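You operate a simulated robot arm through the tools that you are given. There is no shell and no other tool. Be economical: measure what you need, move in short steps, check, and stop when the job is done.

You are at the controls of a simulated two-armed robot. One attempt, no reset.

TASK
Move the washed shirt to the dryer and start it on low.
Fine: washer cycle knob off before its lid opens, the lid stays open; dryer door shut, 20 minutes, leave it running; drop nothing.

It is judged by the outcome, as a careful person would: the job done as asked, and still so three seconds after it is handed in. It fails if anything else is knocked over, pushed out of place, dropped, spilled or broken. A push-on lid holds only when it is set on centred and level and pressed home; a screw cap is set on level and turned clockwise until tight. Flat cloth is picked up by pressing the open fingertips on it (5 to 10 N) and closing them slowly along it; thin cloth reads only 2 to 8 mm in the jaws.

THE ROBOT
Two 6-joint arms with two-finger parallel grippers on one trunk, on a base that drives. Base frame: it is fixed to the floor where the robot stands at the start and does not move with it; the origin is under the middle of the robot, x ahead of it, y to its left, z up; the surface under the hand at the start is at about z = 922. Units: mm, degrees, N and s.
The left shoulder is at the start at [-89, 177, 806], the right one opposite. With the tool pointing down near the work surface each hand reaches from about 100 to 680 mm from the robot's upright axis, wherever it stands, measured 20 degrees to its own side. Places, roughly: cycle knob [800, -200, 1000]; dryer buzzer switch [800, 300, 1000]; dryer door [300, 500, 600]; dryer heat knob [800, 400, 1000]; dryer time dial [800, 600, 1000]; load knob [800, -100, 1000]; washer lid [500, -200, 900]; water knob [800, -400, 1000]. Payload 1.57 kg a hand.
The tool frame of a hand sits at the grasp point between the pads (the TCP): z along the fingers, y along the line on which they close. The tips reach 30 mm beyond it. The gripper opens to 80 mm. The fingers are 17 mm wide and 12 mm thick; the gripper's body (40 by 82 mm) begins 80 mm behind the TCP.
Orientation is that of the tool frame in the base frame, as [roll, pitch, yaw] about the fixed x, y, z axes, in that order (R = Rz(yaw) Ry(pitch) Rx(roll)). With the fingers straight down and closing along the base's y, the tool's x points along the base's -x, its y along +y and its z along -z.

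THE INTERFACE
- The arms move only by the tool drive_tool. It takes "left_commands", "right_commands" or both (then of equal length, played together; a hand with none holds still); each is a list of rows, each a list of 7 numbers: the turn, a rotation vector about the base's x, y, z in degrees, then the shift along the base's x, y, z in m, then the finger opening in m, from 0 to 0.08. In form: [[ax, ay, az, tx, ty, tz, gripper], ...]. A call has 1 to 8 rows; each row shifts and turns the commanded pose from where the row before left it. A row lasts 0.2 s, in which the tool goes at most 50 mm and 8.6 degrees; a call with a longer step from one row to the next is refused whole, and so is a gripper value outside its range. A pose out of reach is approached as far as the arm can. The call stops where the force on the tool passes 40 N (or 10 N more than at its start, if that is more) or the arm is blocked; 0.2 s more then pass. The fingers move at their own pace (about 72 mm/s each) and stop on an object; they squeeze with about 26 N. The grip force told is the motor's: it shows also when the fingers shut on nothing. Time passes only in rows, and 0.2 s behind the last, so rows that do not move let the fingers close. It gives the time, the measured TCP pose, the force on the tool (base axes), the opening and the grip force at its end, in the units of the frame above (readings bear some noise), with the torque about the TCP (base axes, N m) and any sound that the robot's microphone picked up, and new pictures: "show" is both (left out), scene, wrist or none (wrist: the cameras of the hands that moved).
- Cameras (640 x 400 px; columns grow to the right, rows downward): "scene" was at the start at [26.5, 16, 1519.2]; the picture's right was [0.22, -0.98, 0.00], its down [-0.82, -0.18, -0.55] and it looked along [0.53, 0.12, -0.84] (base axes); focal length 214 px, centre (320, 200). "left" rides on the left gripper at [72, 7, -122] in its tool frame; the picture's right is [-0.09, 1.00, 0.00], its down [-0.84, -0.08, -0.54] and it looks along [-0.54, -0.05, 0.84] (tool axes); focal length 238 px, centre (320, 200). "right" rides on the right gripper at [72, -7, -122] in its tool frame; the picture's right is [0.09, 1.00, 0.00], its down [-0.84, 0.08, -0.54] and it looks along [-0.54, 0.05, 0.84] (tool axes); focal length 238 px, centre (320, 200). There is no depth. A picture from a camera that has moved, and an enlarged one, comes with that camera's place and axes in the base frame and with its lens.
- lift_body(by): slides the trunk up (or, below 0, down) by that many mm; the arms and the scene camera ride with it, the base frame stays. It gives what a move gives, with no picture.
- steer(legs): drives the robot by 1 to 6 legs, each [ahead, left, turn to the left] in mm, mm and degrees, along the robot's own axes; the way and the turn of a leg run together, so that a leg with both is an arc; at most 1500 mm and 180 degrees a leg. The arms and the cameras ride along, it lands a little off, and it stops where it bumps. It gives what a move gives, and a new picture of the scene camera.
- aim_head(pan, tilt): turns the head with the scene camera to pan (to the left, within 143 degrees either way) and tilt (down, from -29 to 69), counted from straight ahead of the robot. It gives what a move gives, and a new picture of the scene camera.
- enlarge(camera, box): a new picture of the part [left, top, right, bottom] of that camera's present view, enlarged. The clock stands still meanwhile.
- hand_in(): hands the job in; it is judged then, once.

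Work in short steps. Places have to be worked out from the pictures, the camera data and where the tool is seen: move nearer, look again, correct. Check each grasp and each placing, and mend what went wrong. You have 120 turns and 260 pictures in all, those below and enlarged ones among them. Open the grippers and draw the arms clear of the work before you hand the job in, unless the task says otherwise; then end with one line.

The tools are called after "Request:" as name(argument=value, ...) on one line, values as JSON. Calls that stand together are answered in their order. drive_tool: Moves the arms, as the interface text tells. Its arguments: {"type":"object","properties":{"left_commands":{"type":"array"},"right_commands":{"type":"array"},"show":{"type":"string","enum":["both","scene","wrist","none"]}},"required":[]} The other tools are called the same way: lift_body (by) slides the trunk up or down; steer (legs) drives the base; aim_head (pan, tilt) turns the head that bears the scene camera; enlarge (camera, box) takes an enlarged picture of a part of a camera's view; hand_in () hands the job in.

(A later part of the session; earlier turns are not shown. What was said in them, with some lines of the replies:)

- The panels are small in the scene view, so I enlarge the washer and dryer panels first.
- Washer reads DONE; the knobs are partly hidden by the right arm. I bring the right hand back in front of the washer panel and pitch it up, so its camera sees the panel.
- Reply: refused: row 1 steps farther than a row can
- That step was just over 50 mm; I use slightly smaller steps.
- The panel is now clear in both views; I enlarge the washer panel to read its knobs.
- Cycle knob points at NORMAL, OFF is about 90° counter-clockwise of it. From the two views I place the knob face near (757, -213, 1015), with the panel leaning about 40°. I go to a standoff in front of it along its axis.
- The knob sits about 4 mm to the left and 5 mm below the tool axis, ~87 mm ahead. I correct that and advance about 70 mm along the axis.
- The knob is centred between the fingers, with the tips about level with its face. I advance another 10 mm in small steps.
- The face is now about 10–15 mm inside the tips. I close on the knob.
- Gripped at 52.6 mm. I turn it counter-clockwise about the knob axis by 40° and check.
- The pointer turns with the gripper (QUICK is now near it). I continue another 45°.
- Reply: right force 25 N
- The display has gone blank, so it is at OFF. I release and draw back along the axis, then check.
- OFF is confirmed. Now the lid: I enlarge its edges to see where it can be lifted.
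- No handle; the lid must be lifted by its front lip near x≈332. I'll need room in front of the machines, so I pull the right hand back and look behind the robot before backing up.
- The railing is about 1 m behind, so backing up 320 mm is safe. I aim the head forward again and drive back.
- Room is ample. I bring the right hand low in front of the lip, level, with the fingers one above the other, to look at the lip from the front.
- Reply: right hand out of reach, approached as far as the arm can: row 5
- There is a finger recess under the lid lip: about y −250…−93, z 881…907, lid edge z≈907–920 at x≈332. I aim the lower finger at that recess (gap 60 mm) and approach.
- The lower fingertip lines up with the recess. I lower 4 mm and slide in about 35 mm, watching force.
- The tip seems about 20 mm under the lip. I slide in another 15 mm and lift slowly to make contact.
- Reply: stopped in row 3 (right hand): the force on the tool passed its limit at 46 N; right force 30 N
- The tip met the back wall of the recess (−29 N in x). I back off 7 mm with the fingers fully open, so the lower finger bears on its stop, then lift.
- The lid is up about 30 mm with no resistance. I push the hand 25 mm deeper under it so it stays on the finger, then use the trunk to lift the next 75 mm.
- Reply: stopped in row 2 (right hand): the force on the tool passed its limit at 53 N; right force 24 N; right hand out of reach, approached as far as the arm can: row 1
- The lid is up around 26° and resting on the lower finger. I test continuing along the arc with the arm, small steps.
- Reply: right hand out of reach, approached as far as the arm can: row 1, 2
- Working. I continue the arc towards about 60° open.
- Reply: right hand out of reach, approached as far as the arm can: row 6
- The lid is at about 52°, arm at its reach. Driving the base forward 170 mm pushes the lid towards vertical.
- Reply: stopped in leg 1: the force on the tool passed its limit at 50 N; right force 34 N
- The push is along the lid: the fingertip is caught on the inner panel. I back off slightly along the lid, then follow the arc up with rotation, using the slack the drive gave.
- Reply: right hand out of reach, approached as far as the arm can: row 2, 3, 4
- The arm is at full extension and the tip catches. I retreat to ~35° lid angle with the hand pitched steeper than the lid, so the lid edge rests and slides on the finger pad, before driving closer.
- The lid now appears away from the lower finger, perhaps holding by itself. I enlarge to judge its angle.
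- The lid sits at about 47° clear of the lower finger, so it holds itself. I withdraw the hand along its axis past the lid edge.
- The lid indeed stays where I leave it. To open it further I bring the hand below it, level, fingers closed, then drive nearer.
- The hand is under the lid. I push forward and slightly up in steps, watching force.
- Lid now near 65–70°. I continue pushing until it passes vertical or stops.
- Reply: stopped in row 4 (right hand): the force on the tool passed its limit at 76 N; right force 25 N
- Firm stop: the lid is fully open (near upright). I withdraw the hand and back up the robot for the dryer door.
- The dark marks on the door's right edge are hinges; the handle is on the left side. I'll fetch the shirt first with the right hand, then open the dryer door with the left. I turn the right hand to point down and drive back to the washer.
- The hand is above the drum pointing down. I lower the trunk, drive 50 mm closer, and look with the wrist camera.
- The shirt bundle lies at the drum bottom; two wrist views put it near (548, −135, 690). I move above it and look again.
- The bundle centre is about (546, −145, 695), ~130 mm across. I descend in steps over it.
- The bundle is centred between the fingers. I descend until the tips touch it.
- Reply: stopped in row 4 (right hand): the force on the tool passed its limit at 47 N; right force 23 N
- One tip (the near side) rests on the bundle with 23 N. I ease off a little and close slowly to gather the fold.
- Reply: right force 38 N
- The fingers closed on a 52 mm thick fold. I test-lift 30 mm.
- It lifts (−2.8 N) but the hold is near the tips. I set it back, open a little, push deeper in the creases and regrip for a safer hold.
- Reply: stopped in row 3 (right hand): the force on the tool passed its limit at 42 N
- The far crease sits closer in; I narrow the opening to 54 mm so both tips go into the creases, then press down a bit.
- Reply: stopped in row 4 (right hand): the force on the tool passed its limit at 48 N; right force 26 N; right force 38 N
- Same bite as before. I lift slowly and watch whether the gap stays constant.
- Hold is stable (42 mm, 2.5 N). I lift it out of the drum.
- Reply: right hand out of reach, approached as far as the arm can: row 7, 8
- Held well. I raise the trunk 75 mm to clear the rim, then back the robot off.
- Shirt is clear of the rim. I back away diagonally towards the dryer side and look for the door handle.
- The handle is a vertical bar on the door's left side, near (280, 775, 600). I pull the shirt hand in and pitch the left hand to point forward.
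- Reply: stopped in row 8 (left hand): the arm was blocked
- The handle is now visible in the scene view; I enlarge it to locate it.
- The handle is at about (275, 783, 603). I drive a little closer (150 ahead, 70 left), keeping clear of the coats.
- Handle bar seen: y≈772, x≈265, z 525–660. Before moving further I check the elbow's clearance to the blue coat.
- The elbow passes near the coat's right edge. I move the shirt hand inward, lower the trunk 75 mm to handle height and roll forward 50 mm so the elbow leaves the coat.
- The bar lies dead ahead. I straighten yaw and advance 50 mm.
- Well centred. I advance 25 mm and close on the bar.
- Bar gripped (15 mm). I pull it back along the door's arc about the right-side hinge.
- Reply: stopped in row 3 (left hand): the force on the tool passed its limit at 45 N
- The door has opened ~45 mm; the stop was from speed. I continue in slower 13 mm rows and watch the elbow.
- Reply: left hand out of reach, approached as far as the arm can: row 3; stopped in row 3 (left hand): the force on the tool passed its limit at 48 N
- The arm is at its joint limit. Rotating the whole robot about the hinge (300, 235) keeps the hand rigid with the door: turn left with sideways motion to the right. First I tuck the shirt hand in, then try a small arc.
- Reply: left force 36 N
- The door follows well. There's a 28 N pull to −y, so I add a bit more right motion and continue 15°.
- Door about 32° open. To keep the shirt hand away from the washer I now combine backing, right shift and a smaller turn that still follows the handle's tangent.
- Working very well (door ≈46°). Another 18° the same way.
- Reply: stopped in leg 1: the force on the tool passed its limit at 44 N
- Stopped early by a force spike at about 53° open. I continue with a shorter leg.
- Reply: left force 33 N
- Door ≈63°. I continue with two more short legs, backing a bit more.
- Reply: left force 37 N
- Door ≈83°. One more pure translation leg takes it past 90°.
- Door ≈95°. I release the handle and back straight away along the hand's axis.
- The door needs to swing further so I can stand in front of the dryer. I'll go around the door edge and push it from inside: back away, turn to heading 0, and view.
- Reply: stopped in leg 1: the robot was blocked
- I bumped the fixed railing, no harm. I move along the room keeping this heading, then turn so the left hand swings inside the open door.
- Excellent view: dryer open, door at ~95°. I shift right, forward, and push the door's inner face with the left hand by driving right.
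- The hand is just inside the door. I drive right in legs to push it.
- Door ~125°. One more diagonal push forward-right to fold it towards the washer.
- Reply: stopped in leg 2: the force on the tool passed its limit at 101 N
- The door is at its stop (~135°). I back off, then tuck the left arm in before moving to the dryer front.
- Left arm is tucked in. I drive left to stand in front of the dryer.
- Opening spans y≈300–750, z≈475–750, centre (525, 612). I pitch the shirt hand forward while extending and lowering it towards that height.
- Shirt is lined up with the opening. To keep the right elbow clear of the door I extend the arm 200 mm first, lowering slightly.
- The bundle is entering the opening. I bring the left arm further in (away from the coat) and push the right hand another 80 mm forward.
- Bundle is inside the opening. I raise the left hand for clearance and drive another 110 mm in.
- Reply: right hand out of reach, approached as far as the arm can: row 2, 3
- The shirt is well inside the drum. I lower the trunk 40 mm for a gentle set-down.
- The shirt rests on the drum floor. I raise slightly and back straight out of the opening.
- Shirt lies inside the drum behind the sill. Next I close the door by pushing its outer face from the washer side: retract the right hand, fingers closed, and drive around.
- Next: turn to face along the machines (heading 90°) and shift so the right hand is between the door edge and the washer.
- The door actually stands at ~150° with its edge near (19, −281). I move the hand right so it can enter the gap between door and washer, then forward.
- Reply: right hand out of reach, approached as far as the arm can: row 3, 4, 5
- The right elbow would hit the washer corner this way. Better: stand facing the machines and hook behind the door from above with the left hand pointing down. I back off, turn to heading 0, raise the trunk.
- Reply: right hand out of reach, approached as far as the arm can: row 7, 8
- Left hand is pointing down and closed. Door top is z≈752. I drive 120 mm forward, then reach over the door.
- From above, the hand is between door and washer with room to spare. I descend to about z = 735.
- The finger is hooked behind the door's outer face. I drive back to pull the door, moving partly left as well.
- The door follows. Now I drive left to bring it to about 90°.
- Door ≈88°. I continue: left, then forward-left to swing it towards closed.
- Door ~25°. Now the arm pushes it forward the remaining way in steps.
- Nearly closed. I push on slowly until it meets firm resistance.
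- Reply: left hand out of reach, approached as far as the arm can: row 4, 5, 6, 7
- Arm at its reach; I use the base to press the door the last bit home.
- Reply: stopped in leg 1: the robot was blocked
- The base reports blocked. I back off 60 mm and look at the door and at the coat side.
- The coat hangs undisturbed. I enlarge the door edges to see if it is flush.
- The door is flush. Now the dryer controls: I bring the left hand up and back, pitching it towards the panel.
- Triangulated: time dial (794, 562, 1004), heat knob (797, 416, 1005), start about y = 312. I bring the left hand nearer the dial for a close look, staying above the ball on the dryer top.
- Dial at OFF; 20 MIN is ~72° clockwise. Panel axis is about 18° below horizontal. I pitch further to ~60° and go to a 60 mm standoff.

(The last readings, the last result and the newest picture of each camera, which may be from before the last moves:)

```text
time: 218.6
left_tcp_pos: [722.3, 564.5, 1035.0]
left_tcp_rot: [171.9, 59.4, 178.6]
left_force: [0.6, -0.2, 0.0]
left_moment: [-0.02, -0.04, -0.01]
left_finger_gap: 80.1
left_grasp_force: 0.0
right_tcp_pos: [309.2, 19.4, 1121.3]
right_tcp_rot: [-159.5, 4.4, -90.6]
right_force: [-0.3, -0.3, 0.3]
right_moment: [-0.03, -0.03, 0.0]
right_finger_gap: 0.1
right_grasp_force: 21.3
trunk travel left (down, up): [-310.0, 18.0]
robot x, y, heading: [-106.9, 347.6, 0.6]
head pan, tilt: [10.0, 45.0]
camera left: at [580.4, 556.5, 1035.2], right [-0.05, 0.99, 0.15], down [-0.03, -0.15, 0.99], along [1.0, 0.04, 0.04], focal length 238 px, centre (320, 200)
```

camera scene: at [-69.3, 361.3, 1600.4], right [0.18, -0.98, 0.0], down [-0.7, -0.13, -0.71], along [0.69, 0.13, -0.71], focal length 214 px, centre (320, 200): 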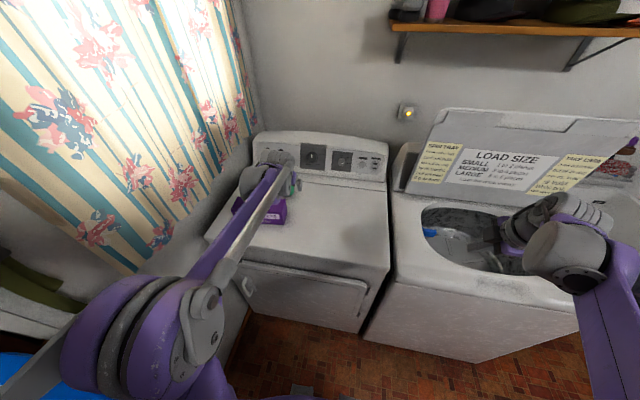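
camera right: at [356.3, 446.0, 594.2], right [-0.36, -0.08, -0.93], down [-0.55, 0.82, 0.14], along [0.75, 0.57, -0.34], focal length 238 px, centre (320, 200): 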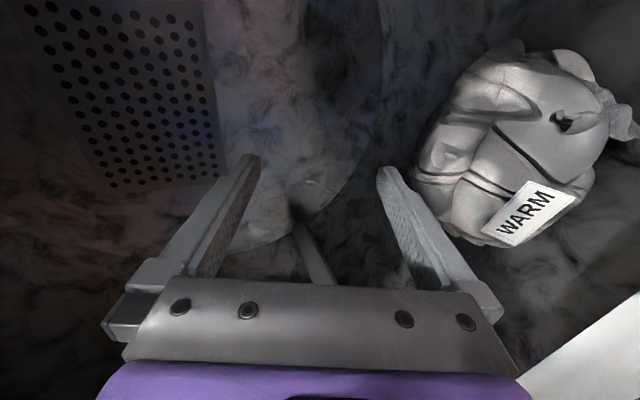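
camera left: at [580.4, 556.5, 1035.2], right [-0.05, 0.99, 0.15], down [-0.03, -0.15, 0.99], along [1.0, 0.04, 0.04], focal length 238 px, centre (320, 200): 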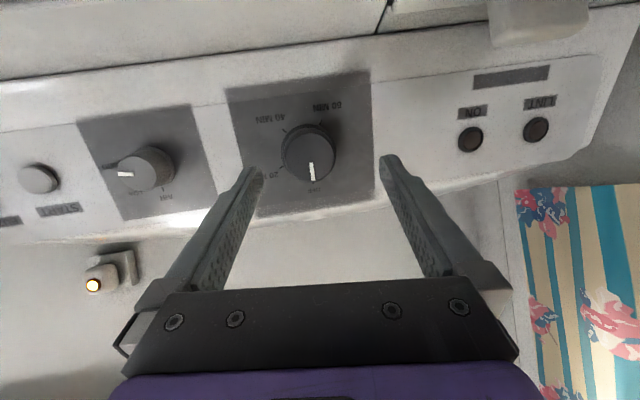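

Refined dial face ≈ (809, 562, 1000). I advance 58 mm along the axis and check.

Request:
drive_tool(left_commands=[[0, 0, 0, 0.02, -0.001, -0.0065, 0.08], [0, 0, 0, 0.02, -0.001, -0.0065, 0.08], [0, 0, 0, 0.016, 0, -0.005, 0.08]], show="wrist")

```text
time: 219.4
left_tcp_pos: [779.1, 559.7, 1015.0]
left_tcp_rot: [172.0, 59.3, 178.5]
left_force: [0.2, 0.1, 0.8]
left_moment: [0.0, -0.05, 0.03]
left_finger_gap: 79.9
left_grasp_force: 0.0
right_tcp_pos: [308.6, 18.1, 1121.2]
right_tcp_rot: [-159.5, 4.5, -90.6]
right_force: [-0.2, -0.3, -0.1]
right_moment: [0.0, 0.0, 0.0]
right_finger_gap: 0.0
right_grasp_force: 21.6
trunk travel left (down, up): [-310.0, 18.0]
robot x, y, heading: [-101.8, 346.4, 0.8]
head pan, tilt: [10.0, 45.0]
camera left: at [637.1, 554.0, 1017.0], right [-0.05, 0.99, 0.15], down [-0.03, -0.15, 0.99], along [1.0, 0.04, 0.04], focal length 238 px, centre (320, 200)
```

left: 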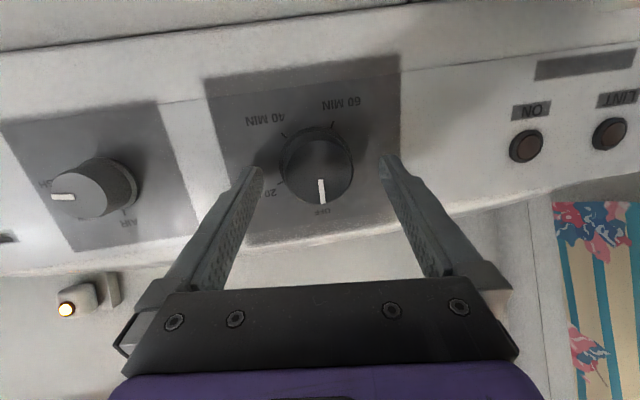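

Dial is centred with the tips level with its face. I advance 13 mm and close.

Request:
drive_tool(left_commands=[[0, 0, 0, 0.006, 0, -0.002, 0.08], [0, 0, 0, 0.007, 0, -0.002, 0.08], [0, 0, 0, 0, 0, 0, 0.055], [0, 0, 0, 0, 0, 0, 0.03], [0, 0, 0, 0, 0, 0, 0.03]], show="wrist")

```text
time: 220.1
left_tcp_pos: [784.7, 553.2, 1013.7]
left_tcp_rot: [171.7, 59.1, 178.0]
left_force: [-33.9, -10.9, -0.7]
left_moment: [-0.09, 0.44, -1.7]
left_finger_gap: 62.2
left_grasp_force: 3.7
right_tcp_pos: [301.5, 16.2, 1122.5]
right_tcp_rot: [-159.3, 4.6, -90.6]
right_force: [0.1, -0.3, 0.0]
right_moment: [-0.01, -0.01, 0.02]
right_finger_gap: 0.0
right_grasp_force: 21.5
trunk travel left (down, up): [-310.0, 18.0]
robot x, y, heading: [-104.7, 344.7, 0.5]
head pan, tilt: [10.0, 45.0]
stopped in row 3 (left hand): the force on the tool passed its limit at 46 N (the readings are from after the stop); the commanded pose is now the measured one
camera left: at [643.0, 546.9, 1015.6], right [-0.04, 0.99, 0.15], down [-0.03, -0.15, 0.99], along [1.0, 0.04, 0.03], focal length 238 px, centre (320, 200)
```

left: 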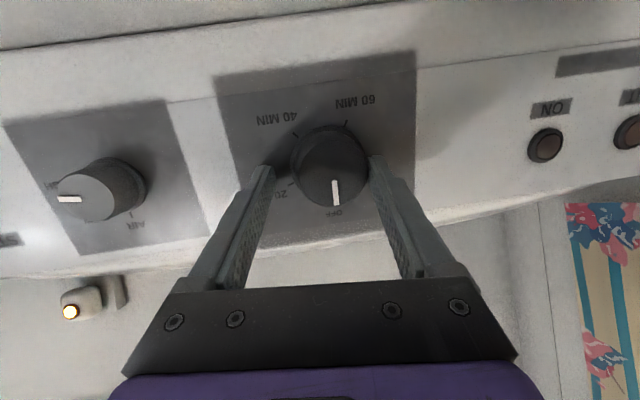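

The right finger touched the panel and the hand shifted 7 mm in −y. I back off 4 mm, recentre, and close.

Request:
drive_tool(left_commands=[[0, 0, 0, -0.004, 0.003, 0.0015, 0.07], [0, 0, 0, 0, 0.006, 0, 0.07], [0, 0, 0, 0, 0, 0, 0.055], [0, 0, 0, 0, 0, 0, 0.03], [0, 0, 0, 0, 0, 0, 0.03]], show="wrist")

```text
time: 221.3
left_tcp_pos: [784.5, 559.4, 1014.1]
left_tcp_rot: [171.8, 59.3, 177.9]
left_force: [-0.9, -24.0, 4.1]
left_moment: [-0.75, -0.45, -1.45]
left_finger_gap: 48.6
left_grasp_force: 38.3
right_tcp_pos: [306.3, 14.8, 1121.1]
right_tcp_rot: [-159.5, 4.7, -90.7]
right_force: [0.0, -1.0, -0.7]
right_moment: [-0.01, 0.0, 0.01]
right_finger_gap: 0.0
right_grasp_force: 21.0
trunk travel left (down, up): [-310.0, 18.0]
robot x, y, heading: [-109.6, 346.7, 0.6]
head pan, tilt: [10.0, 45.0]
camera left: at [643.7, 554.2, 1015.4], right [-0.04, 0.99, 0.15], down [-0.03, -0.15, 0.99], along [1.0, 0.03, 0.04], focal length 238 px, centre (320, 200)
```

left: 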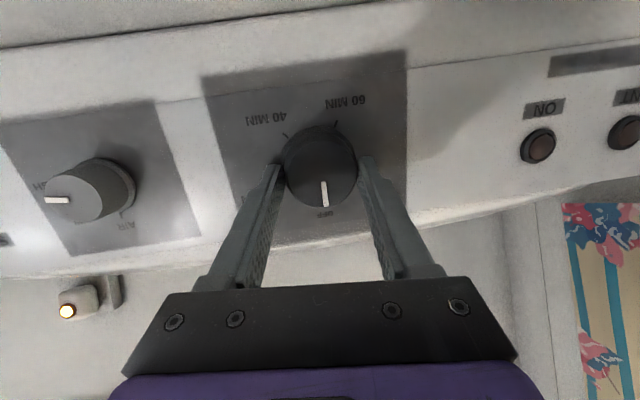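

Gripped at 48.6 mm. I turn it clockwise about the panel axis 64° with small recentring, then check.

Request:
drive_tool(left_commands=[[7.6, 0, -2.5, 0, -0.002, 0, 0.02], [7.6, 0, -2.5, 0, -0.0012, 0, 0.02], [7.6, 0, -2.5, 0, -0.0006, -0.0003, 0.02], [7.6, 0, -2.5, 0, -0.0006, -0.0004, 0.02], [7.6, 0, -2.5, 0, -0.0006, -0.0005, 0.02], [7.6, 0, -2.5, 0, -0.0005, -0.0006, 0.02], [7.6, 0, -2.5, 0, -0.0004, -0.0006, 0.02], [7.6, 0, -2.5, 0, -0.0004, -0.0006, 0.02]], show="wrist")

Request:
enlarge(camera="left", box=[220, 90, 420, 230])

```text
time: 223.0
left_tcp_pos: [783.6, 549.7, 1012.0]
left_tcp_rot: [110.8, 25.2, 113.6]
left_force: [-20.4, -9.7, 4.8]
left_moment: [0.13, 2.23, 0.04]
left_finger_gap: 47.4
left_grasp_force: 45.1
right_tcp_pos: [303.8, 17.5, 1121.1]
right_tcp_rot: [-159.4, 4.5, -90.7]
right_force: [-0.5, -0.2, -0.1]
right_moment: [-0.02, 0.01, 0.01]
right_finger_gap: 0.1
right_grasp_force: 21.4
trunk travel left (down, up): [-310.0, 18.0]
robot x, y, heading: [-104.9, 345.2, 0.2]
head pan, tilt: [10.0, 45.0]
stopped in row 8 (left hand): the force on the tool passed its limit at 41 N (the readings are from after the stop); the commanded pose is now the measured one
camera left: at [645.6, 584.6, 1026.6], right [0.2, 0.43, 0.88], down [-0.21, -0.86, 0.46], along [0.96, -0.28, -0.08], focal length 238 px, centre (320, 200)
```

left: 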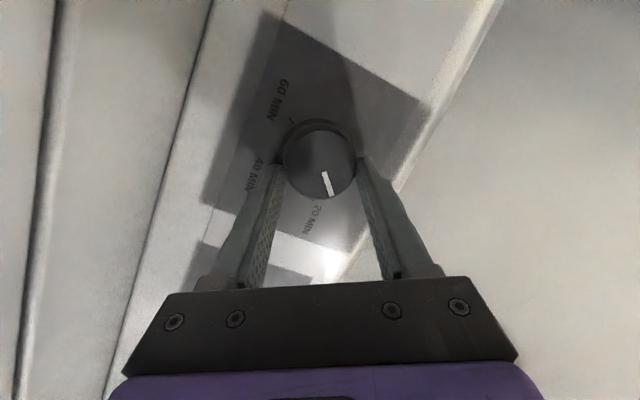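

```text
2.86 times, centred on (320, 160) of left
camera zoom: at [645.6, 584.6, 1026.6], right [0.2, 0.43, 0.88], down [-0.21, -0.86, 0.46], along [0.96, -0.28, -0.08], focal length 681 px, centre (320, 314)
```

zoom: 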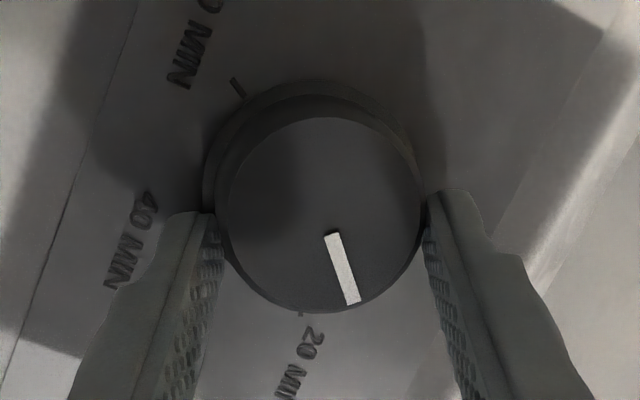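

The dial slipped ~12° in the grip; the pointer is still ~22° short of 20 MIN. I ease back 2 mm and turn 24° more.

Request:
drive_tool(left_commands=[[0, 0, 0, -0.002, 0.001, 0, 0.02], [5.7, 0, -1.9, 0, 0, -0.0005, 0.02], [5.7, 0, -1.9, 0, 0, -0.0005, 0.02], [5.7, 0, -1.9, 0, 0, -0.0005, 0.02], [5.7, 0, -1.9, 0, 0, -0.0005, 0.02]], show="wrist")

Request:
enlarge(camera="left", box=[220, 90, 420, 230])

```text
time: 224.2
left_tcp_pos: [781.2, 548.8, 1006.1]
left_tcp_rot: [104.0, 6.3, 104.8]
left_force: [-24.4, -7.0, -2.0]
left_moment: [0.13, 2.35, 0.51]
left_finger_gap: 47.5
left_grasp_force: 45.1
right_tcp_pos: [303.9, 17.3, 1122.4]
right_tcp_rot: [-159.4, 4.6, -90.5]
right_force: [-0.2, 0.1, 0.2]
right_moment: [0.01, -0.01, -0.01]
right_finger_gap: 0.1
right_grasp_force: 21.5
trunk travel left (down, up): [-310.0, 18.0]
robot x, y, heading: [-105.0, 344.8, 0.5]
head pan, tilt: [10.0, 45.0]
stopped in row 5 (left hand): the force on the tool passed its limit at 42 N (the readings are from after the stop); the commanded pose is now the measured one
camera left: at [648.2, 591.6, 1036.0], right [0.23, 0.07, 0.97], down [-0.31, -0.94, 0.15], along [0.92, -0.34, -0.19], focal length 238 px, centre (320, 200)
```

left: 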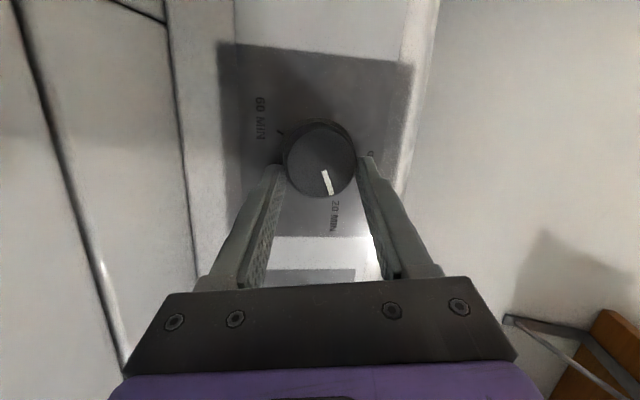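

```text
2.86 times, centred on (320, 160) of left
camera zoom: at [648.2, 591.6, 1036.0], right [0.23, 0.07, 0.97], down [-0.31, -0.94, 0.15], along [0.92, -0.34, -0.19], focal length 681 px, centre (320, 314)
```

zoom: 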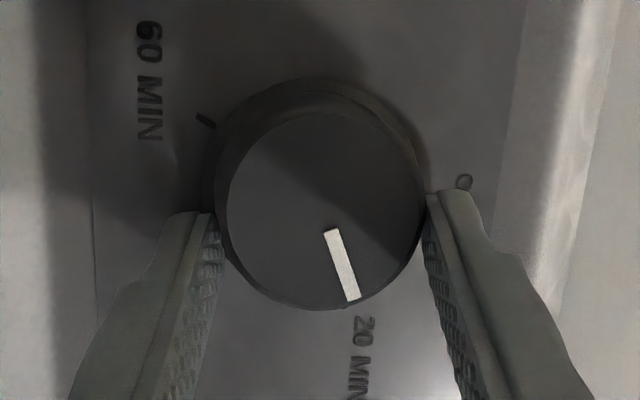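

The pointer now lines up with 20 MIN (70° vs 70°). I release and withdraw along the axis.

Request:
drive_tool(left_commands=[[0, 0, 0, 0, 0, 0, 0.08], [0, 0, 0, 0, 0, 0, 0.08], [0, 0, 0, -0.02, 0, 0.007, 0.08], [0, 0, 0, -0.04, 0, 0.015, 0.08], [0, 0, 0, -0.04, 0, 0.02, 0.08]], show="wrist")

Request:
enlarge(camera="left", box=[220, 70, 420, 195])

```text
time: 225.4
left_tcp_pos: [681.8, 547.0, 1047.7]
left_tcp_rot: [104.0, 6.3, 104.8]
left_force: [-0.1, 0.1, 1.4]
left_moment: [-0.01, -0.01, 0.02]
left_finger_gap: 80.0
left_grasp_force: 0.0
right_tcp_pos: [305.0, 16.8, 1120.9]
right_tcp_rot: [-159.5, 4.4, -90.7]
right_force: [0.2, 0.1, -0.6]
right_moment: [-0.02, -0.02, -0.05]
right_finger_gap: 0.0
right_grasp_force: 21.9
trunk travel left (down, up): [-310.0, 18.0]
robot x, y, heading: [-104.9, 345.8, 0.2]
head pan, tilt: [10.0, 45.0]
camera left: at [549.0, 589.6, 1076.7], right [0.23, 0.07, 0.97], down [-0.31, -0.94, 0.15], along [0.92, -0.34, -0.19], focal length 238 px, centre (320, 200)
```

left: 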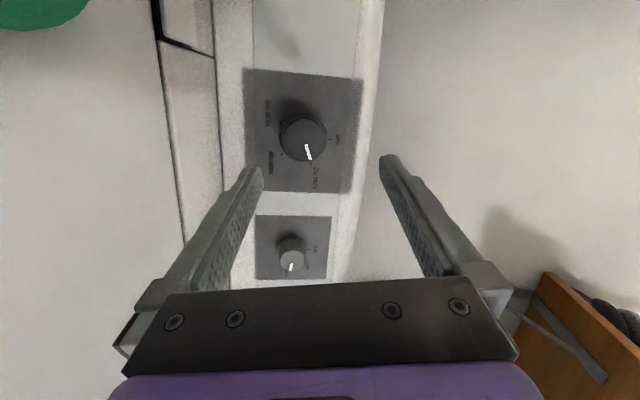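

```text
3.20 times, centred on (320, 132) of left
camera zoom: at [549.0, 589.6, 1076.7], right [0.23, 0.07, 0.97], down [-0.31, -0.94, 0.15], along [0.92, -0.34, -0.19], focal length 763 px, centre (320, 416)
```

zoom: 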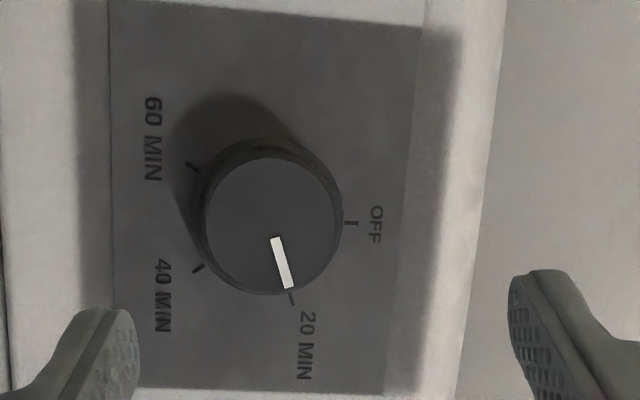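

The dial is exactly at 20 MIN. Now the heat knob at about (808, 417, 997): I move across and straighten the hand's yaw.

Request:
drive_tool(left_commands=[[0, 0, -6, 0.005, -0.043, -0.006, 0.08], [0, 2, -6, 0.005, -0.043, -0.006, 0.08], [0, 2, 0, 0.02, -0.04, -0.006, 0.08]], show="wrist")

Request:
enlarge(camera="left", box=[220, 80, 420, 205])

```text
time: 226.2
left_tcp_pos: [715.9, 421.7, 1027.5]
left_tcp_rot: [108.1, 5.8, 93.1]
left_force: [-0.2, -0.1, 0.6]
left_moment: [0.03, 0.02, 0.02]
left_finger_gap: 79.9
left_grasp_force: 0.1
right_tcp_pos: [306.8, 17.1, 1120.6]
right_tcp_rot: [-159.6, 4.5, -90.7]
right_force: [-0.3, -0.5, 0.4]
right_moment: [0.05, 0.04, 0.02]
right_finger_gap: 0.0
right_grasp_force: 21.6
trunk travel left (down, up): [-310.0, 18.0]
robot x, y, heading: [-106.4, 344.8, 0.9]
head pan, tilt: [10.0, 45.0]
camera left: at [597.2, 490.9, 1064.5], right [0.31, 0.02, 0.95], down [-0.49, -0.85, 0.18], along [0.81, -0.52, -0.25], focal length 238 px, centre (320, 200)
```

left: 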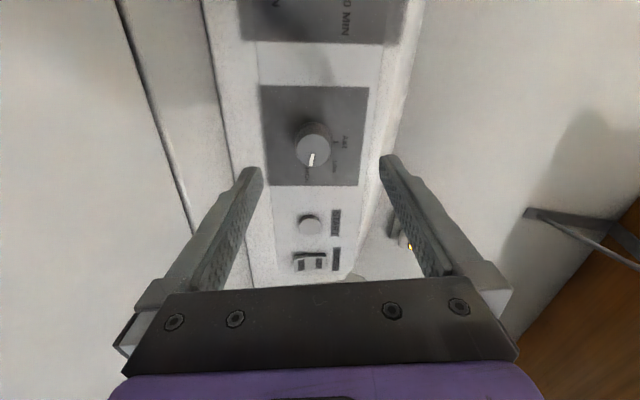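

```text
3.20 times, centred on (320, 142) of left
camera zoom: at [597.2, 490.9, 1064.5], right [0.31, 0.02, 0.95], down [-0.49, -0.85, 0.18], along [0.81, -0.52, -0.25], focal length 763 px, centre (320, 384)
```

zoom: 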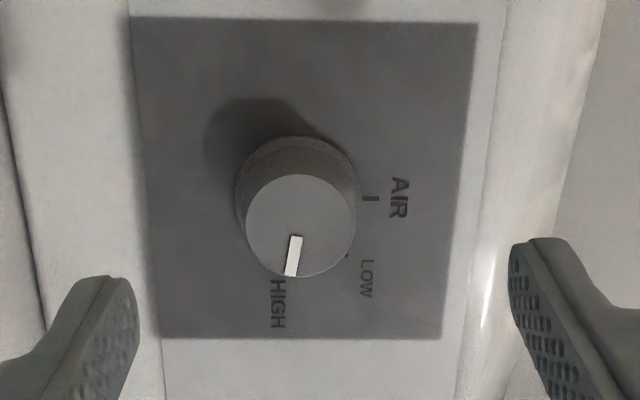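

Knob points at HIGH; LOW is 45° counter-clockwise. Hand axis is aligned; I recentre (−6 mm y, −4 mm z) and advance 45 mm.

Request:
drive_tool(left_commands=[[0, 0, 0, 0, -0.006, -0.004, 0.07], [0, 0, 0, 0.02, 0, -0.0065, 0.07], [0, 0, 0, 0.022, 0, -0.007, 0.07]], show="wrist")

```text
time: 227.0
left_tcp_pos: [756.6, 415.5, 1008.9]
left_tcp_rot: [108.1, 5.9, 93.3]
left_force: [0.4, 1.0, 0.1]
left_moment: [-0.02, 0.01, 0.0]
left_finger_gap: 70.0
left_grasp_force: 0.0
right_tcp_pos: [307.9, 18.1, 1120.5]
right_tcp_rot: [-159.5, 4.5, -90.6]
right_force: [-0.5, -0.4, -0.8]
right_moment: [0.01, -0.02, 0.02]
right_finger_gap: 0.2
right_grasp_force: 21.3
trunk travel left (down, up): [-310.0, 18.0]
robot x, y, heading: [-105.2, 344.8, 0.3]
head pan, tilt: [10.0, 45.0]
camera left: at [638.2, 485.6, 1047.7], right [0.31, 0.02, 0.95], down [-0.49, -0.85, 0.18], along [0.81, -0.52, -0.25], focal length 238 px, centre (320, 200)
```

left: 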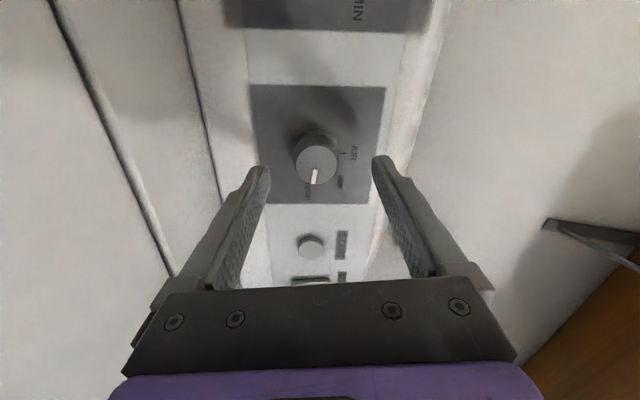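

Tips are level with the knob face; it sits ~5 mm to +y. I shift, advance 13 mm and close.

Request:
drive_tool(left_commands=[[0, 0, 0, 0.006, 0.004, -0.002, 0.07], [0, 0, 0, 0.006, 0, -0.002, 0.06], [0, 0, 0, 0, 0, 0, 0.04], [0, 0, 0, 0, 0, 0, 0.015], [0, 0, 0, 0, 0, 0, 0.01]], show="wrist")

```text
time: 228.2
left_tcp_pos: [767.2, 417.8, 1003.7]
left_tcp_rot: [108.3, 5.9, 93.3]
left_force: [-19.6, -5.2, -26.8]
left_moment: [-0.02, 0.97, -0.16]
left_finger_gap: 31.5
left_grasp_force: 27.5
right_tcp_pos: [306.3, 17.2, 1119.8]
right_tcp_rot: [-159.6, 4.4, -90.7]
right_force: [-0.6, 0.1, -0.2]
right_moment: [-0.03, 0.02, -0.02]
right_finger_gap: 0.2
right_grasp_force: 21.0
trunk travel left (down, up): [-310.0, 18.0]
robot x, y, heading: [-106.7, 343.0, 0.5]
head pan, tilt: [10.0, 45.0]
camera left: at [649.0, 488.6, 1041.7], right [0.31, 0.02, 0.95], down [-0.49, -0.85, 0.18], along [0.81, -0.52, -0.25], focal length 238 px, centre (320, 200)
```

left: 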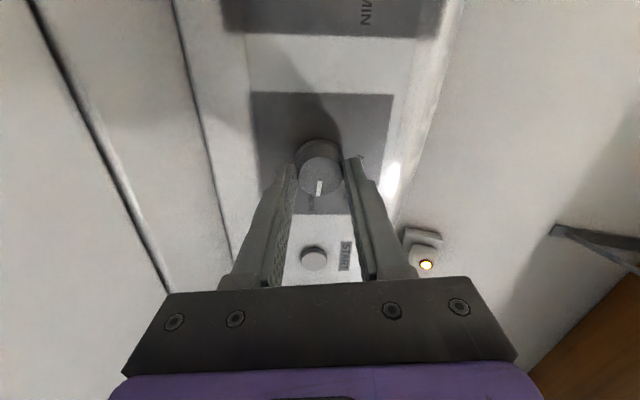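

Gripped at 31.5 mm. I relax the side load and turn counter-clockwise 45°.

Request:
drive_tool(left_commands=[[0, 0, 0, -0.002, 0, -0.003, 0.01], [-7.6, 0, 2.5, 0, 0, 0, 0.01], [-7.6, 0, 2.5, 0, 0, 0, 0.01], [-7.6, 0, 2.5, 0, 0, 0, 0.01], [-7.6, 0, 2.5, 0, 0, 0, 0.01], [-7.6, 0, 2.5, 0, 0, 0, 0.01], [-5.7, 0, 1.9, 0, 0, 0, 0.01]], show="wrist")

Request:
enlarge(camera="left", box=[220, 90, 420, 215])

```text
time: 229.8
left_tcp_pos: [765.9, 419.0, 1003.2]
left_tcp_rot: [119.5, 48.4, 114.1]
left_force: [-7.6, -16.9, -23.7]
left_moment: [-0.03, 0.99, -0.24]
left_finger_gap: 31.6
left_grasp_force: 40.2
right_tcp_pos: [307.3, 15.3, 1118.1]
right_tcp_rot: [-159.6, 4.6, -90.7]
right_force: [0.3, -0.7, -0.1]
right_moment: [-0.01, 0.02, 0.0]
right_finger_gap: 0.0
right_grasp_force: 21.3
trunk travel left (down, up): [-310.0, 18.0]
robot x, y, heading: [-102.7, 344.7, 0.5]
head pan, tilt: [10.0, 45.0]
camera left: at [633.1, 465.2, 993.7], right [0.21, 0.74, 0.64], down [-0.3, -0.58, 0.76], along [0.93, -0.35, 0.1], focal length 238 px, centre (320, 200)
```

left: 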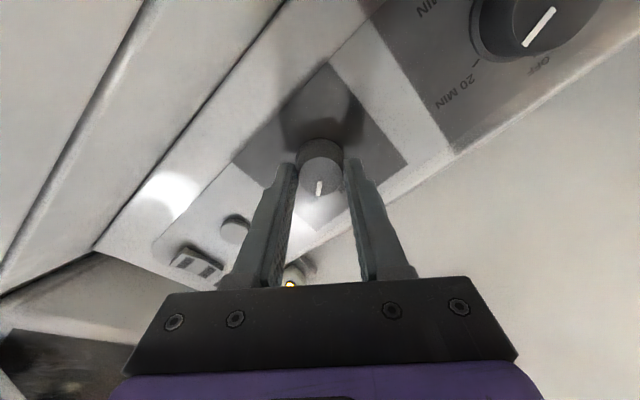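

```text
3.20 times, centred on (320, 152) of left
camera zoom: at [633.1, 465.2, 993.7], right [0.21, 0.74, 0.64], down [-0.3, -0.58, 0.76], along [0.93, -0.35, 0.1], focal length 763 px, centre (320, 352)
```

zoom: 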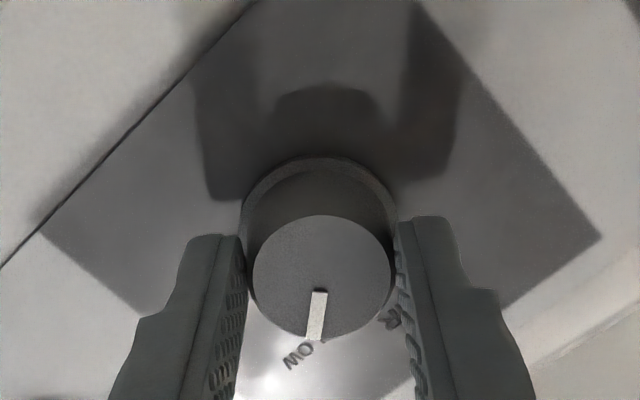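

The pointer is over LOW. I release, withdraw and check both knobs.

Request:
drive_tool(left_commands=[[0, 0, 0, 0, 0, 0, 0.06], [0, 0, 0, 0, 0, 0, 0.08], [0, 0, 0, -0.02, 0, 0.007, 0.08], [0, 0, 0, -0.04, 0, 0.015, 0.08], [0, 0, 0, -0.045, 0, 0.02, 0.08]], show="wrist")

Request:
enlarge(camera="left", box=[270, 30, 510, 180])

```text
time: 231.0
left_tcp_pos: [657.8, 422.9, 1045.4]
left_tcp_rot: [119.2, 48.4, 113.9]
left_force: [-0.6, 0.9, 0.1]
left_moment: [-0.01, -0.01, 0.02]
left_finger_gap: 80.1
left_grasp_force: 0.2
right_tcp_pos: [304.2, 17.9, 1121.9]
right_tcp_rot: [-159.5, 4.5, -90.6]
right_force: [0.5, -0.5, -0.7]
right_moment: [0.01, -0.02, 0.01]
right_finger_gap: 0.0
right_grasp_force: 21.8
trunk travel left (down, up): [-310.0, 18.0]
robot x, y, heading: [-112.4, 350.1, 0.5]
head pan, tilt: [10.0, 45.0]
camera left: at [524.7, 469.2, 1036.0], right [0.21, 0.74, 0.65], down [-0.3, -0.58, 0.76], along [0.93, -0.35, 0.1], focal length 238 px, centre (320, 200)
```

left: 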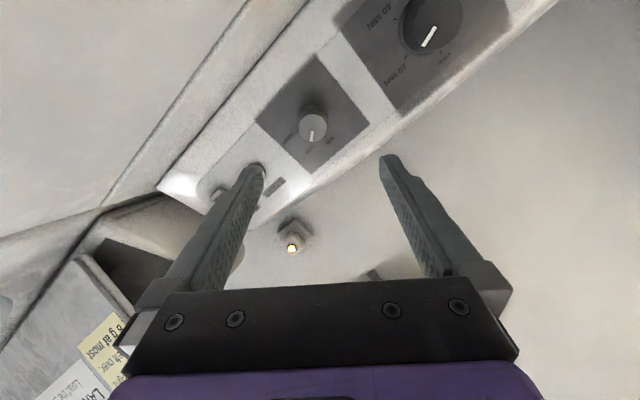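

```text
2.67 times, centred on (390, 105) of left
camera zoom: at [524.7, 469.2, 1036.0], right [0.21, 0.74, 0.65], down [-0.3, -0.58, 0.76], along [0.93, -0.35, 0.1], focal length 636 px, centre (133, 453)
```

zoom: 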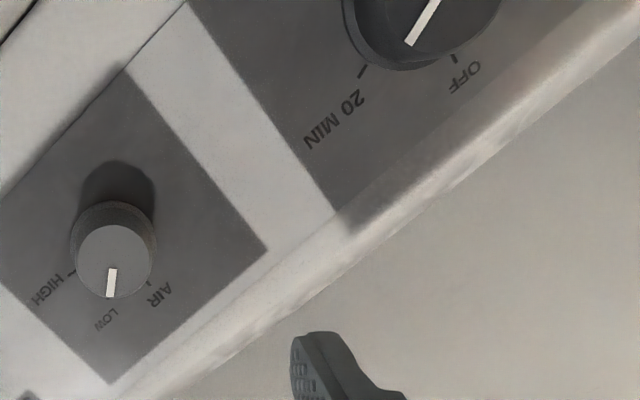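

Heat is at LOW and time at 20 MIN. START is near (803, 322, 990). I close the fingers and move to 60 mm in front of it.

Request:
drive_tool(left_commands=[[0, 0, 0, 0.005, -0.04, -0.008, 0.03], [0, 0, 0, 0.02, -0.04, -0.009, 0], [0, 0, 0, 0.035, -0.024, -0.009, 0]], show="wrist")

Request:
enlarge(camera="left", box=[220, 80, 420, 205])

```text
time: 231.8
left_tcp_pos: [720.1, 314.4, 1022.1]
left_tcp_rot: [119.3, 48.4, 113.9]
left_force: [-1.1, -0.3, -0.8]
left_moment: [0.0, 0.0, 0.01]
left_finger_gap: 0.0
left_grasp_force: 17.1
right_tcp_pos: [308.6, 17.0, 1120.1]
right_tcp_rot: [-159.6, 4.5, -90.6]
right_force: [-0.3, -0.6, -0.3]
right_moment: [0.01, 0.02, 0.01]
right_finger_gap: 0.0
right_grasp_force: 21.2
trunk travel left (down, up): [-310.0, 18.0]
robot x, y, heading: [-106.9, 346.9, 0.7]
head pan, tilt: [10.0, 45.0]
camera left: at [585.7, 361.8, 1013.3], right [0.21, 0.74, 0.65], down [-0.3, -0.58, 0.76], along [0.93, -0.35, 0.1], focal length 238 px, centre (320, 200)
```

left: 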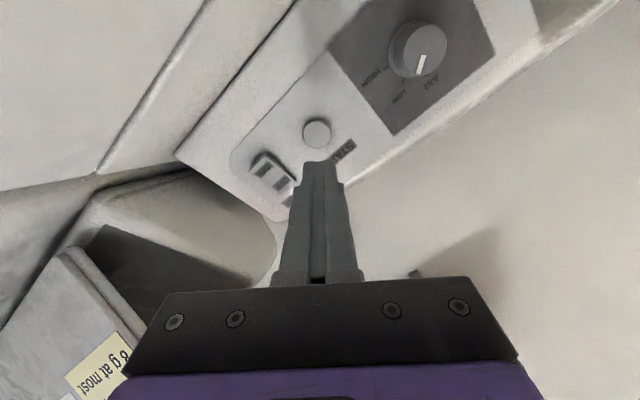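

```text
3.20 times, centred on (320, 142) of left
camera zoom: at [585.7, 361.8, 1013.3], right [0.21, 0.74, 0.65], down [-0.3, -0.58, 0.76], along [0.93, -0.35, 0.1], focal length 763 px, centre (320, 384)
```

zoom: 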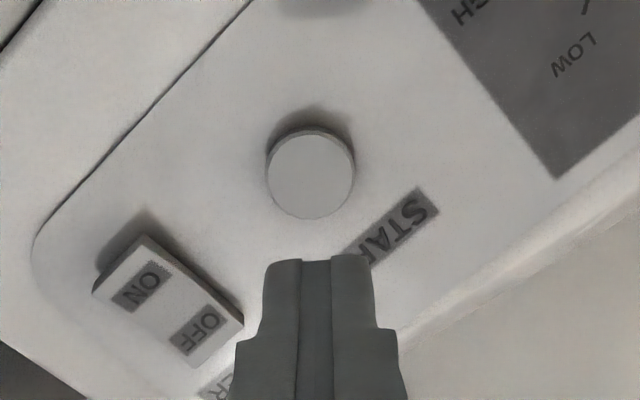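

The button is almost on the axis. I correct 5 mm down, advance 46 mm, then press in small steps.

Request:
drive_tool(left_commands=[[0, 0, 0, 0, 0.0015, -0.005, 0], [0, 0, 0, 0.022, 0, -0.0075, 0], [0, 0, 0, 0.021, 0, -0.007, 0]], show="wrist")

Request:
enlarge(camera="left", box=[220, 100, 420, 225])

```text
time: 232.6
left_tcp_pos: [766.4, 320.0, 1002.1]
left_tcp_rot: [119.3, 48.4, 114.0]
left_force: [-0.4, -0.5, -0.5]
left_moment: [0.0, -0.02, -0.04]
left_finger_gap: 0.0
left_grasp_force: 21.1
right_tcp_pos: [306.7, 18.2, 1120.9]
right_tcp_rot: [-159.6, 4.6, -90.5]
right_force: [0.4, -0.1, -0.1]
right_moment: [0.03, 0.0, 0.0]
right_finger_gap: 0.2
right_grasp_force: 20.9
trunk travel left (down, up): [-310.0, 18.0]
robot x, y, heading: [-105.3, 343.4, 0.4]
head pan, tilt: [10.0, 45.0]
camera left: at [631.7, 365.0, 992.7], right [0.21, 0.74, 0.65], down [-0.3, -0.58, 0.76], along [0.93, -0.35, 0.1], focal length 238 px, centre (320, 200)
```

left: 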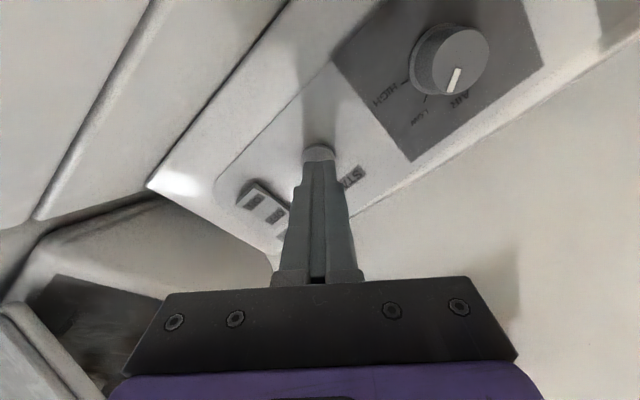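

```text
3.20 times, centred on (320, 162) of left
camera zoom: at [631.7, 365.0, 992.7], right [0.21, 0.74, 0.65], down [-0.3, -0.58, 0.76], along [0.93, -0.35, 0.1], focal length 763 px, centre (320, 320)
```

zoom: 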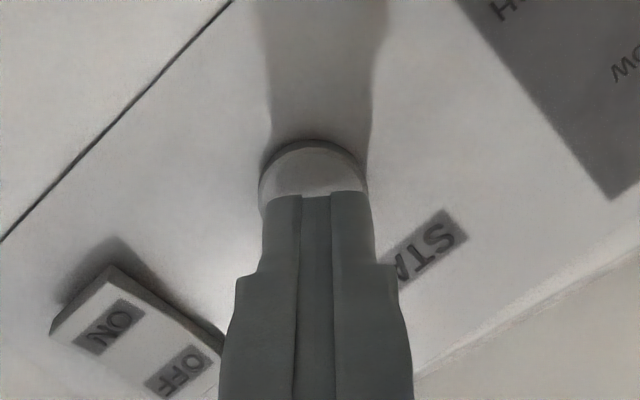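

The tip covers the button. I press in small steps and listen.

Request:
drive_tool(left_commands=[[0, 0, 0, 0.005, 0, -0.0017, 0], [0, 0, 0, 0.005, 0, -0.0017, 0], [0, 0, 0, 0.004, 0, -0.0013, 0], [0, 0, 0, 0.004, 0, -0.0013, 0], [0, 0, 0, 0.004, 0, -0.0013, 0]], show="wrist")

```text
time: 233.8
left_tcp_pos: [782.4, 319.8, 996.6]
left_tcp_rot: [119.2, 48.5, 113.9]
left_force: [-31.0, 0.0, -2.4]
left_moment: [0.03, 0.51, -0.1]
left_finger_gap: 0.0
left_grasp_force: 21.3
right_tcp_pos: [302.1, 18.2, 1122.3]
right_tcp_rot: [-159.4, 4.5, -90.6]
right_force: [-1.0, -0.9, 0.6]
right_moment: [-0.02, 0.01, -0.02]
right_finger_gap: 0.1
right_grasp_force: 21.2
trunk travel left (down, up): [-310.0, 18.0]
robot x, y, heading: [-107.4, 343.8, 0.6]
head pan, tilt: [10.0, 45.0]
heard: click
camera left: at [648.9, 365.9, 987.0], right [0.21, 0.74, 0.65], down [-0.3, -0.58, 0.76], along [0.93, -0.35, 0.1], focal length 238 px, centre (320, 200)
```

left: 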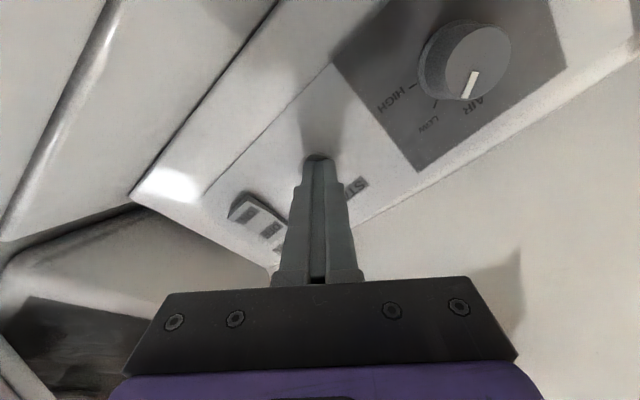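

A click was heard. I release the button, withdraw, and check whether the dryer is running (lamp, sound).

Request:
drive_tool(left_commands=[[0, 0, 0, -0.02, 0, 0.007, 0], [0, 0, 0, -0.04, 0, 0.015, 0], [0, 0, 0, -0.045, 0, 0.02, 0.03], [0, 0, 0, -0.045, 0, 0.02, 0.06], [0, 0, 0, -0.045, 0, 0.02, 0.08], [0, 0, 0, -0.045, 0, 0.02, 0.08]], show="scene")

Request:
enlarge(camera="scene", box=[240, 120, 400, 220])

```text
time: 235.2
left_tcp_pos: [545.2, 321.4, 1099.9]
left_tcp_rot: [119.3, 48.4, 113.8]
left_force: [0.2, -0.4, -0.2]
left_moment: [-0.03, 0.02, 0.0]
left_finger_gap: 80.1
left_grasp_force: 0.1
right_tcp_pos: [306.2, 17.7, 1121.0]
right_tcp_rot: [-159.4, 4.5, -90.5]
right_force: [-0.4, 0.6, -0.2]
right_moment: [0.0, -0.01, -0.01]
right_finger_gap: 0.0
right_grasp_force: 21.1
trunk travel left (down, up): [-310.0, 18.0]
robot x, y, heading: [-104.5, 349.4, 0.7]
head pan, tilt: [10.0, 45.0]
camera scene: at [-72.5, 361.0, 1600.4], right [0.18, -0.98, 0.0], down [-0.69, -0.13, -0.71], along [0.7, 0.13, -0.71], focal length 214 px, centre (320, 200)
```

scene: 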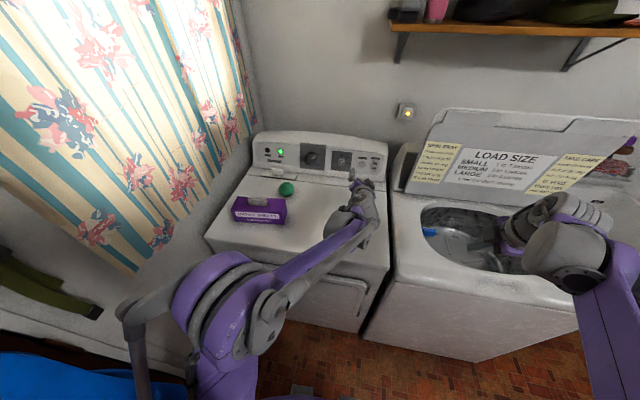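

```text
4.00 times, centred on (320, 170) of scene
camera zoom: at [-72.5, 361.0, 1600.4], right [0.18, -0.98, 0.0], down [-0.69, -0.13, -0.71], along [0.7, 0.13, -0.71], focal length 858 px, centre (320, 320)
```

zoom: 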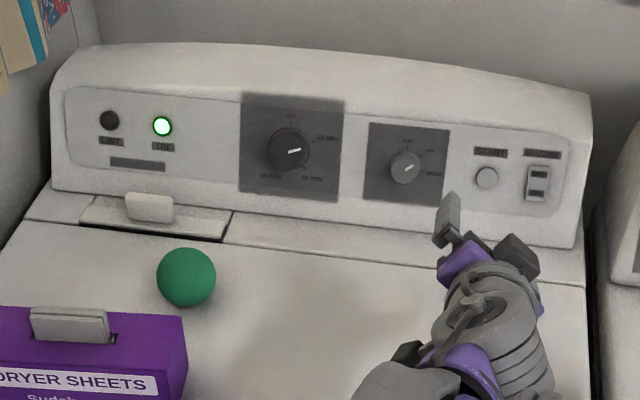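

The ON lamp is lit, time at 20 MIN, heat at LOW, and the washer lid is still open. I back the robot off so both arms are clear.

Request:
steer(legs=[[-330, -30, 0]])

Request:
drive_tool(right_commands=[[0, 0, 0, 0, 0, 0, 0.04], [0, 0, 0, 0, 0, 0, 0.08]], show="scene")

Request:
enlarge(camera="scene", box=[220, 100, 440, 300])

```text
time: 237.3
left_tcp_pos: [227.9, 282.0, 1099.6]
left_tcp_rot: [119.3, 48.5, 113.3]
left_force: [0.2, 0.6, -0.3]
left_moment: [-0.03, 0.02, 0.0]
left_finger_gap: 80.1
left_grasp_force: 0.1
right_tcp_pos: [-17.8, -17.8, 1121.2]
right_tcp_rot: [-159.5, 4.6, -91.2]
right_force: [-0.4, 0.2, -0.5]
right_moment: [0.02, 0.03, 0.0]
right_finger_gap: 0.0
right_grasp_force: 21.3
trunk travel left (down, up): [-310.0, 18.0]
robot x, y, heading: [-427.4, 313.9, 0.1]
head pan, tilt: [10.0, 45.0]
camera scene: at [-391.1, 328.6, 1600.6], right [0.17, -0.99, 0.0], down [-0.7, -0.12, -0.71], along [0.7, 0.12, -0.71], focal length 214 px, centre (320, 200)
```

scene: 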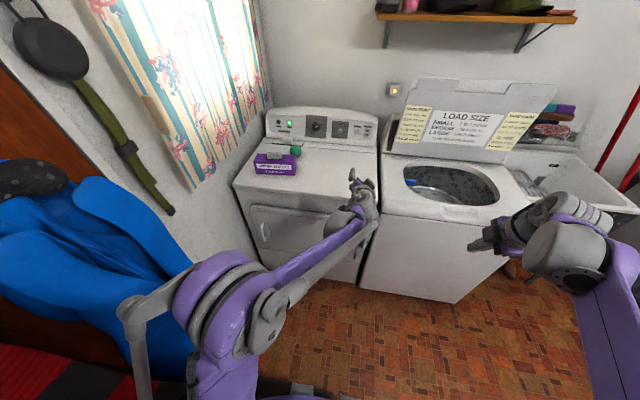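

```text
time: 237.9
left_tcp_pos: [228.0, 282.4, 1098.3]
left_tcp_rot: [119.3, 48.6, 113.3]
left_force: [-0.5, 0.7, -0.8]
left_moment: [0.02, 0.0, -0.02]
left_finger_gap: 79.9
left_grasp_force: 0.1
right_tcp_pos: [-18.0, -17.9, 1120.7]
right_tcp_rot: [-159.5, 4.5, -91.2]
right_force: [0.0, -0.4, 0.3]
right_moment: [-0.02, 0.03, 0.01]
right_finger_gap: 77.9
right_grasp_force: 0.6
trunk travel left (down, up): [-310.0, 18.0]
robot x, y, heading: [-428.5, 317.8, -0.1]
head pan, tilt: [10.0, 45.0]
camera scene: at [-391.7, 328.6, 1600.4], right [0.17, -0.99, 0.0], down [-0.7, -0.12, -0.71], along [0.7, 0.12, -0.71], focal length 214 px, centre (320, 200)
```

scene: 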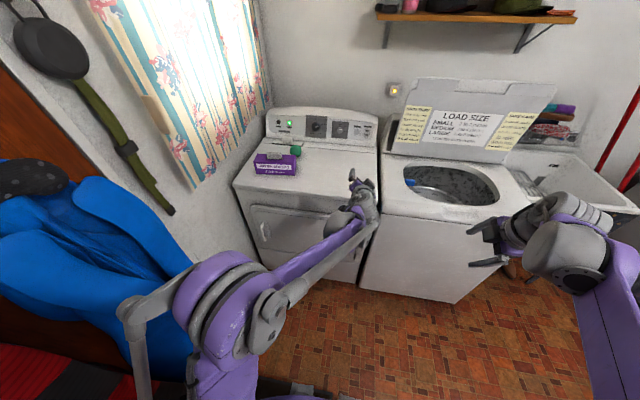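

```text
2.00 times, centred on (330, 200) of scene
camera zoom: at [-391.7, 328.6, 1600.4], right [0.17, -0.99, 0.0], down [-0.7, -0.12, -0.71], along [0.7, 0.12, -0.71], focal length 429 px, centre (300, 200)
```

zoom: 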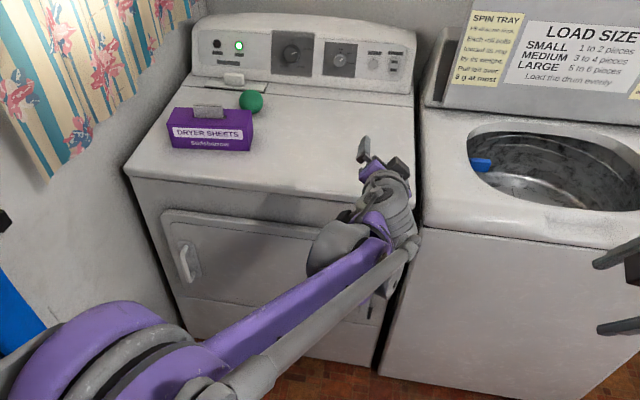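

The door is shut, the ON lamp is lit, the drum is empty, the lid is open, the grippers are open and the arms are clear. I hand the job in.

Request:
hand_in()

```text
The job is handed in.
```

The shirt is in the dryer with the door shut, running on low for 20 minutes; I turned the washer off before opening its lid, and the lid is still open.
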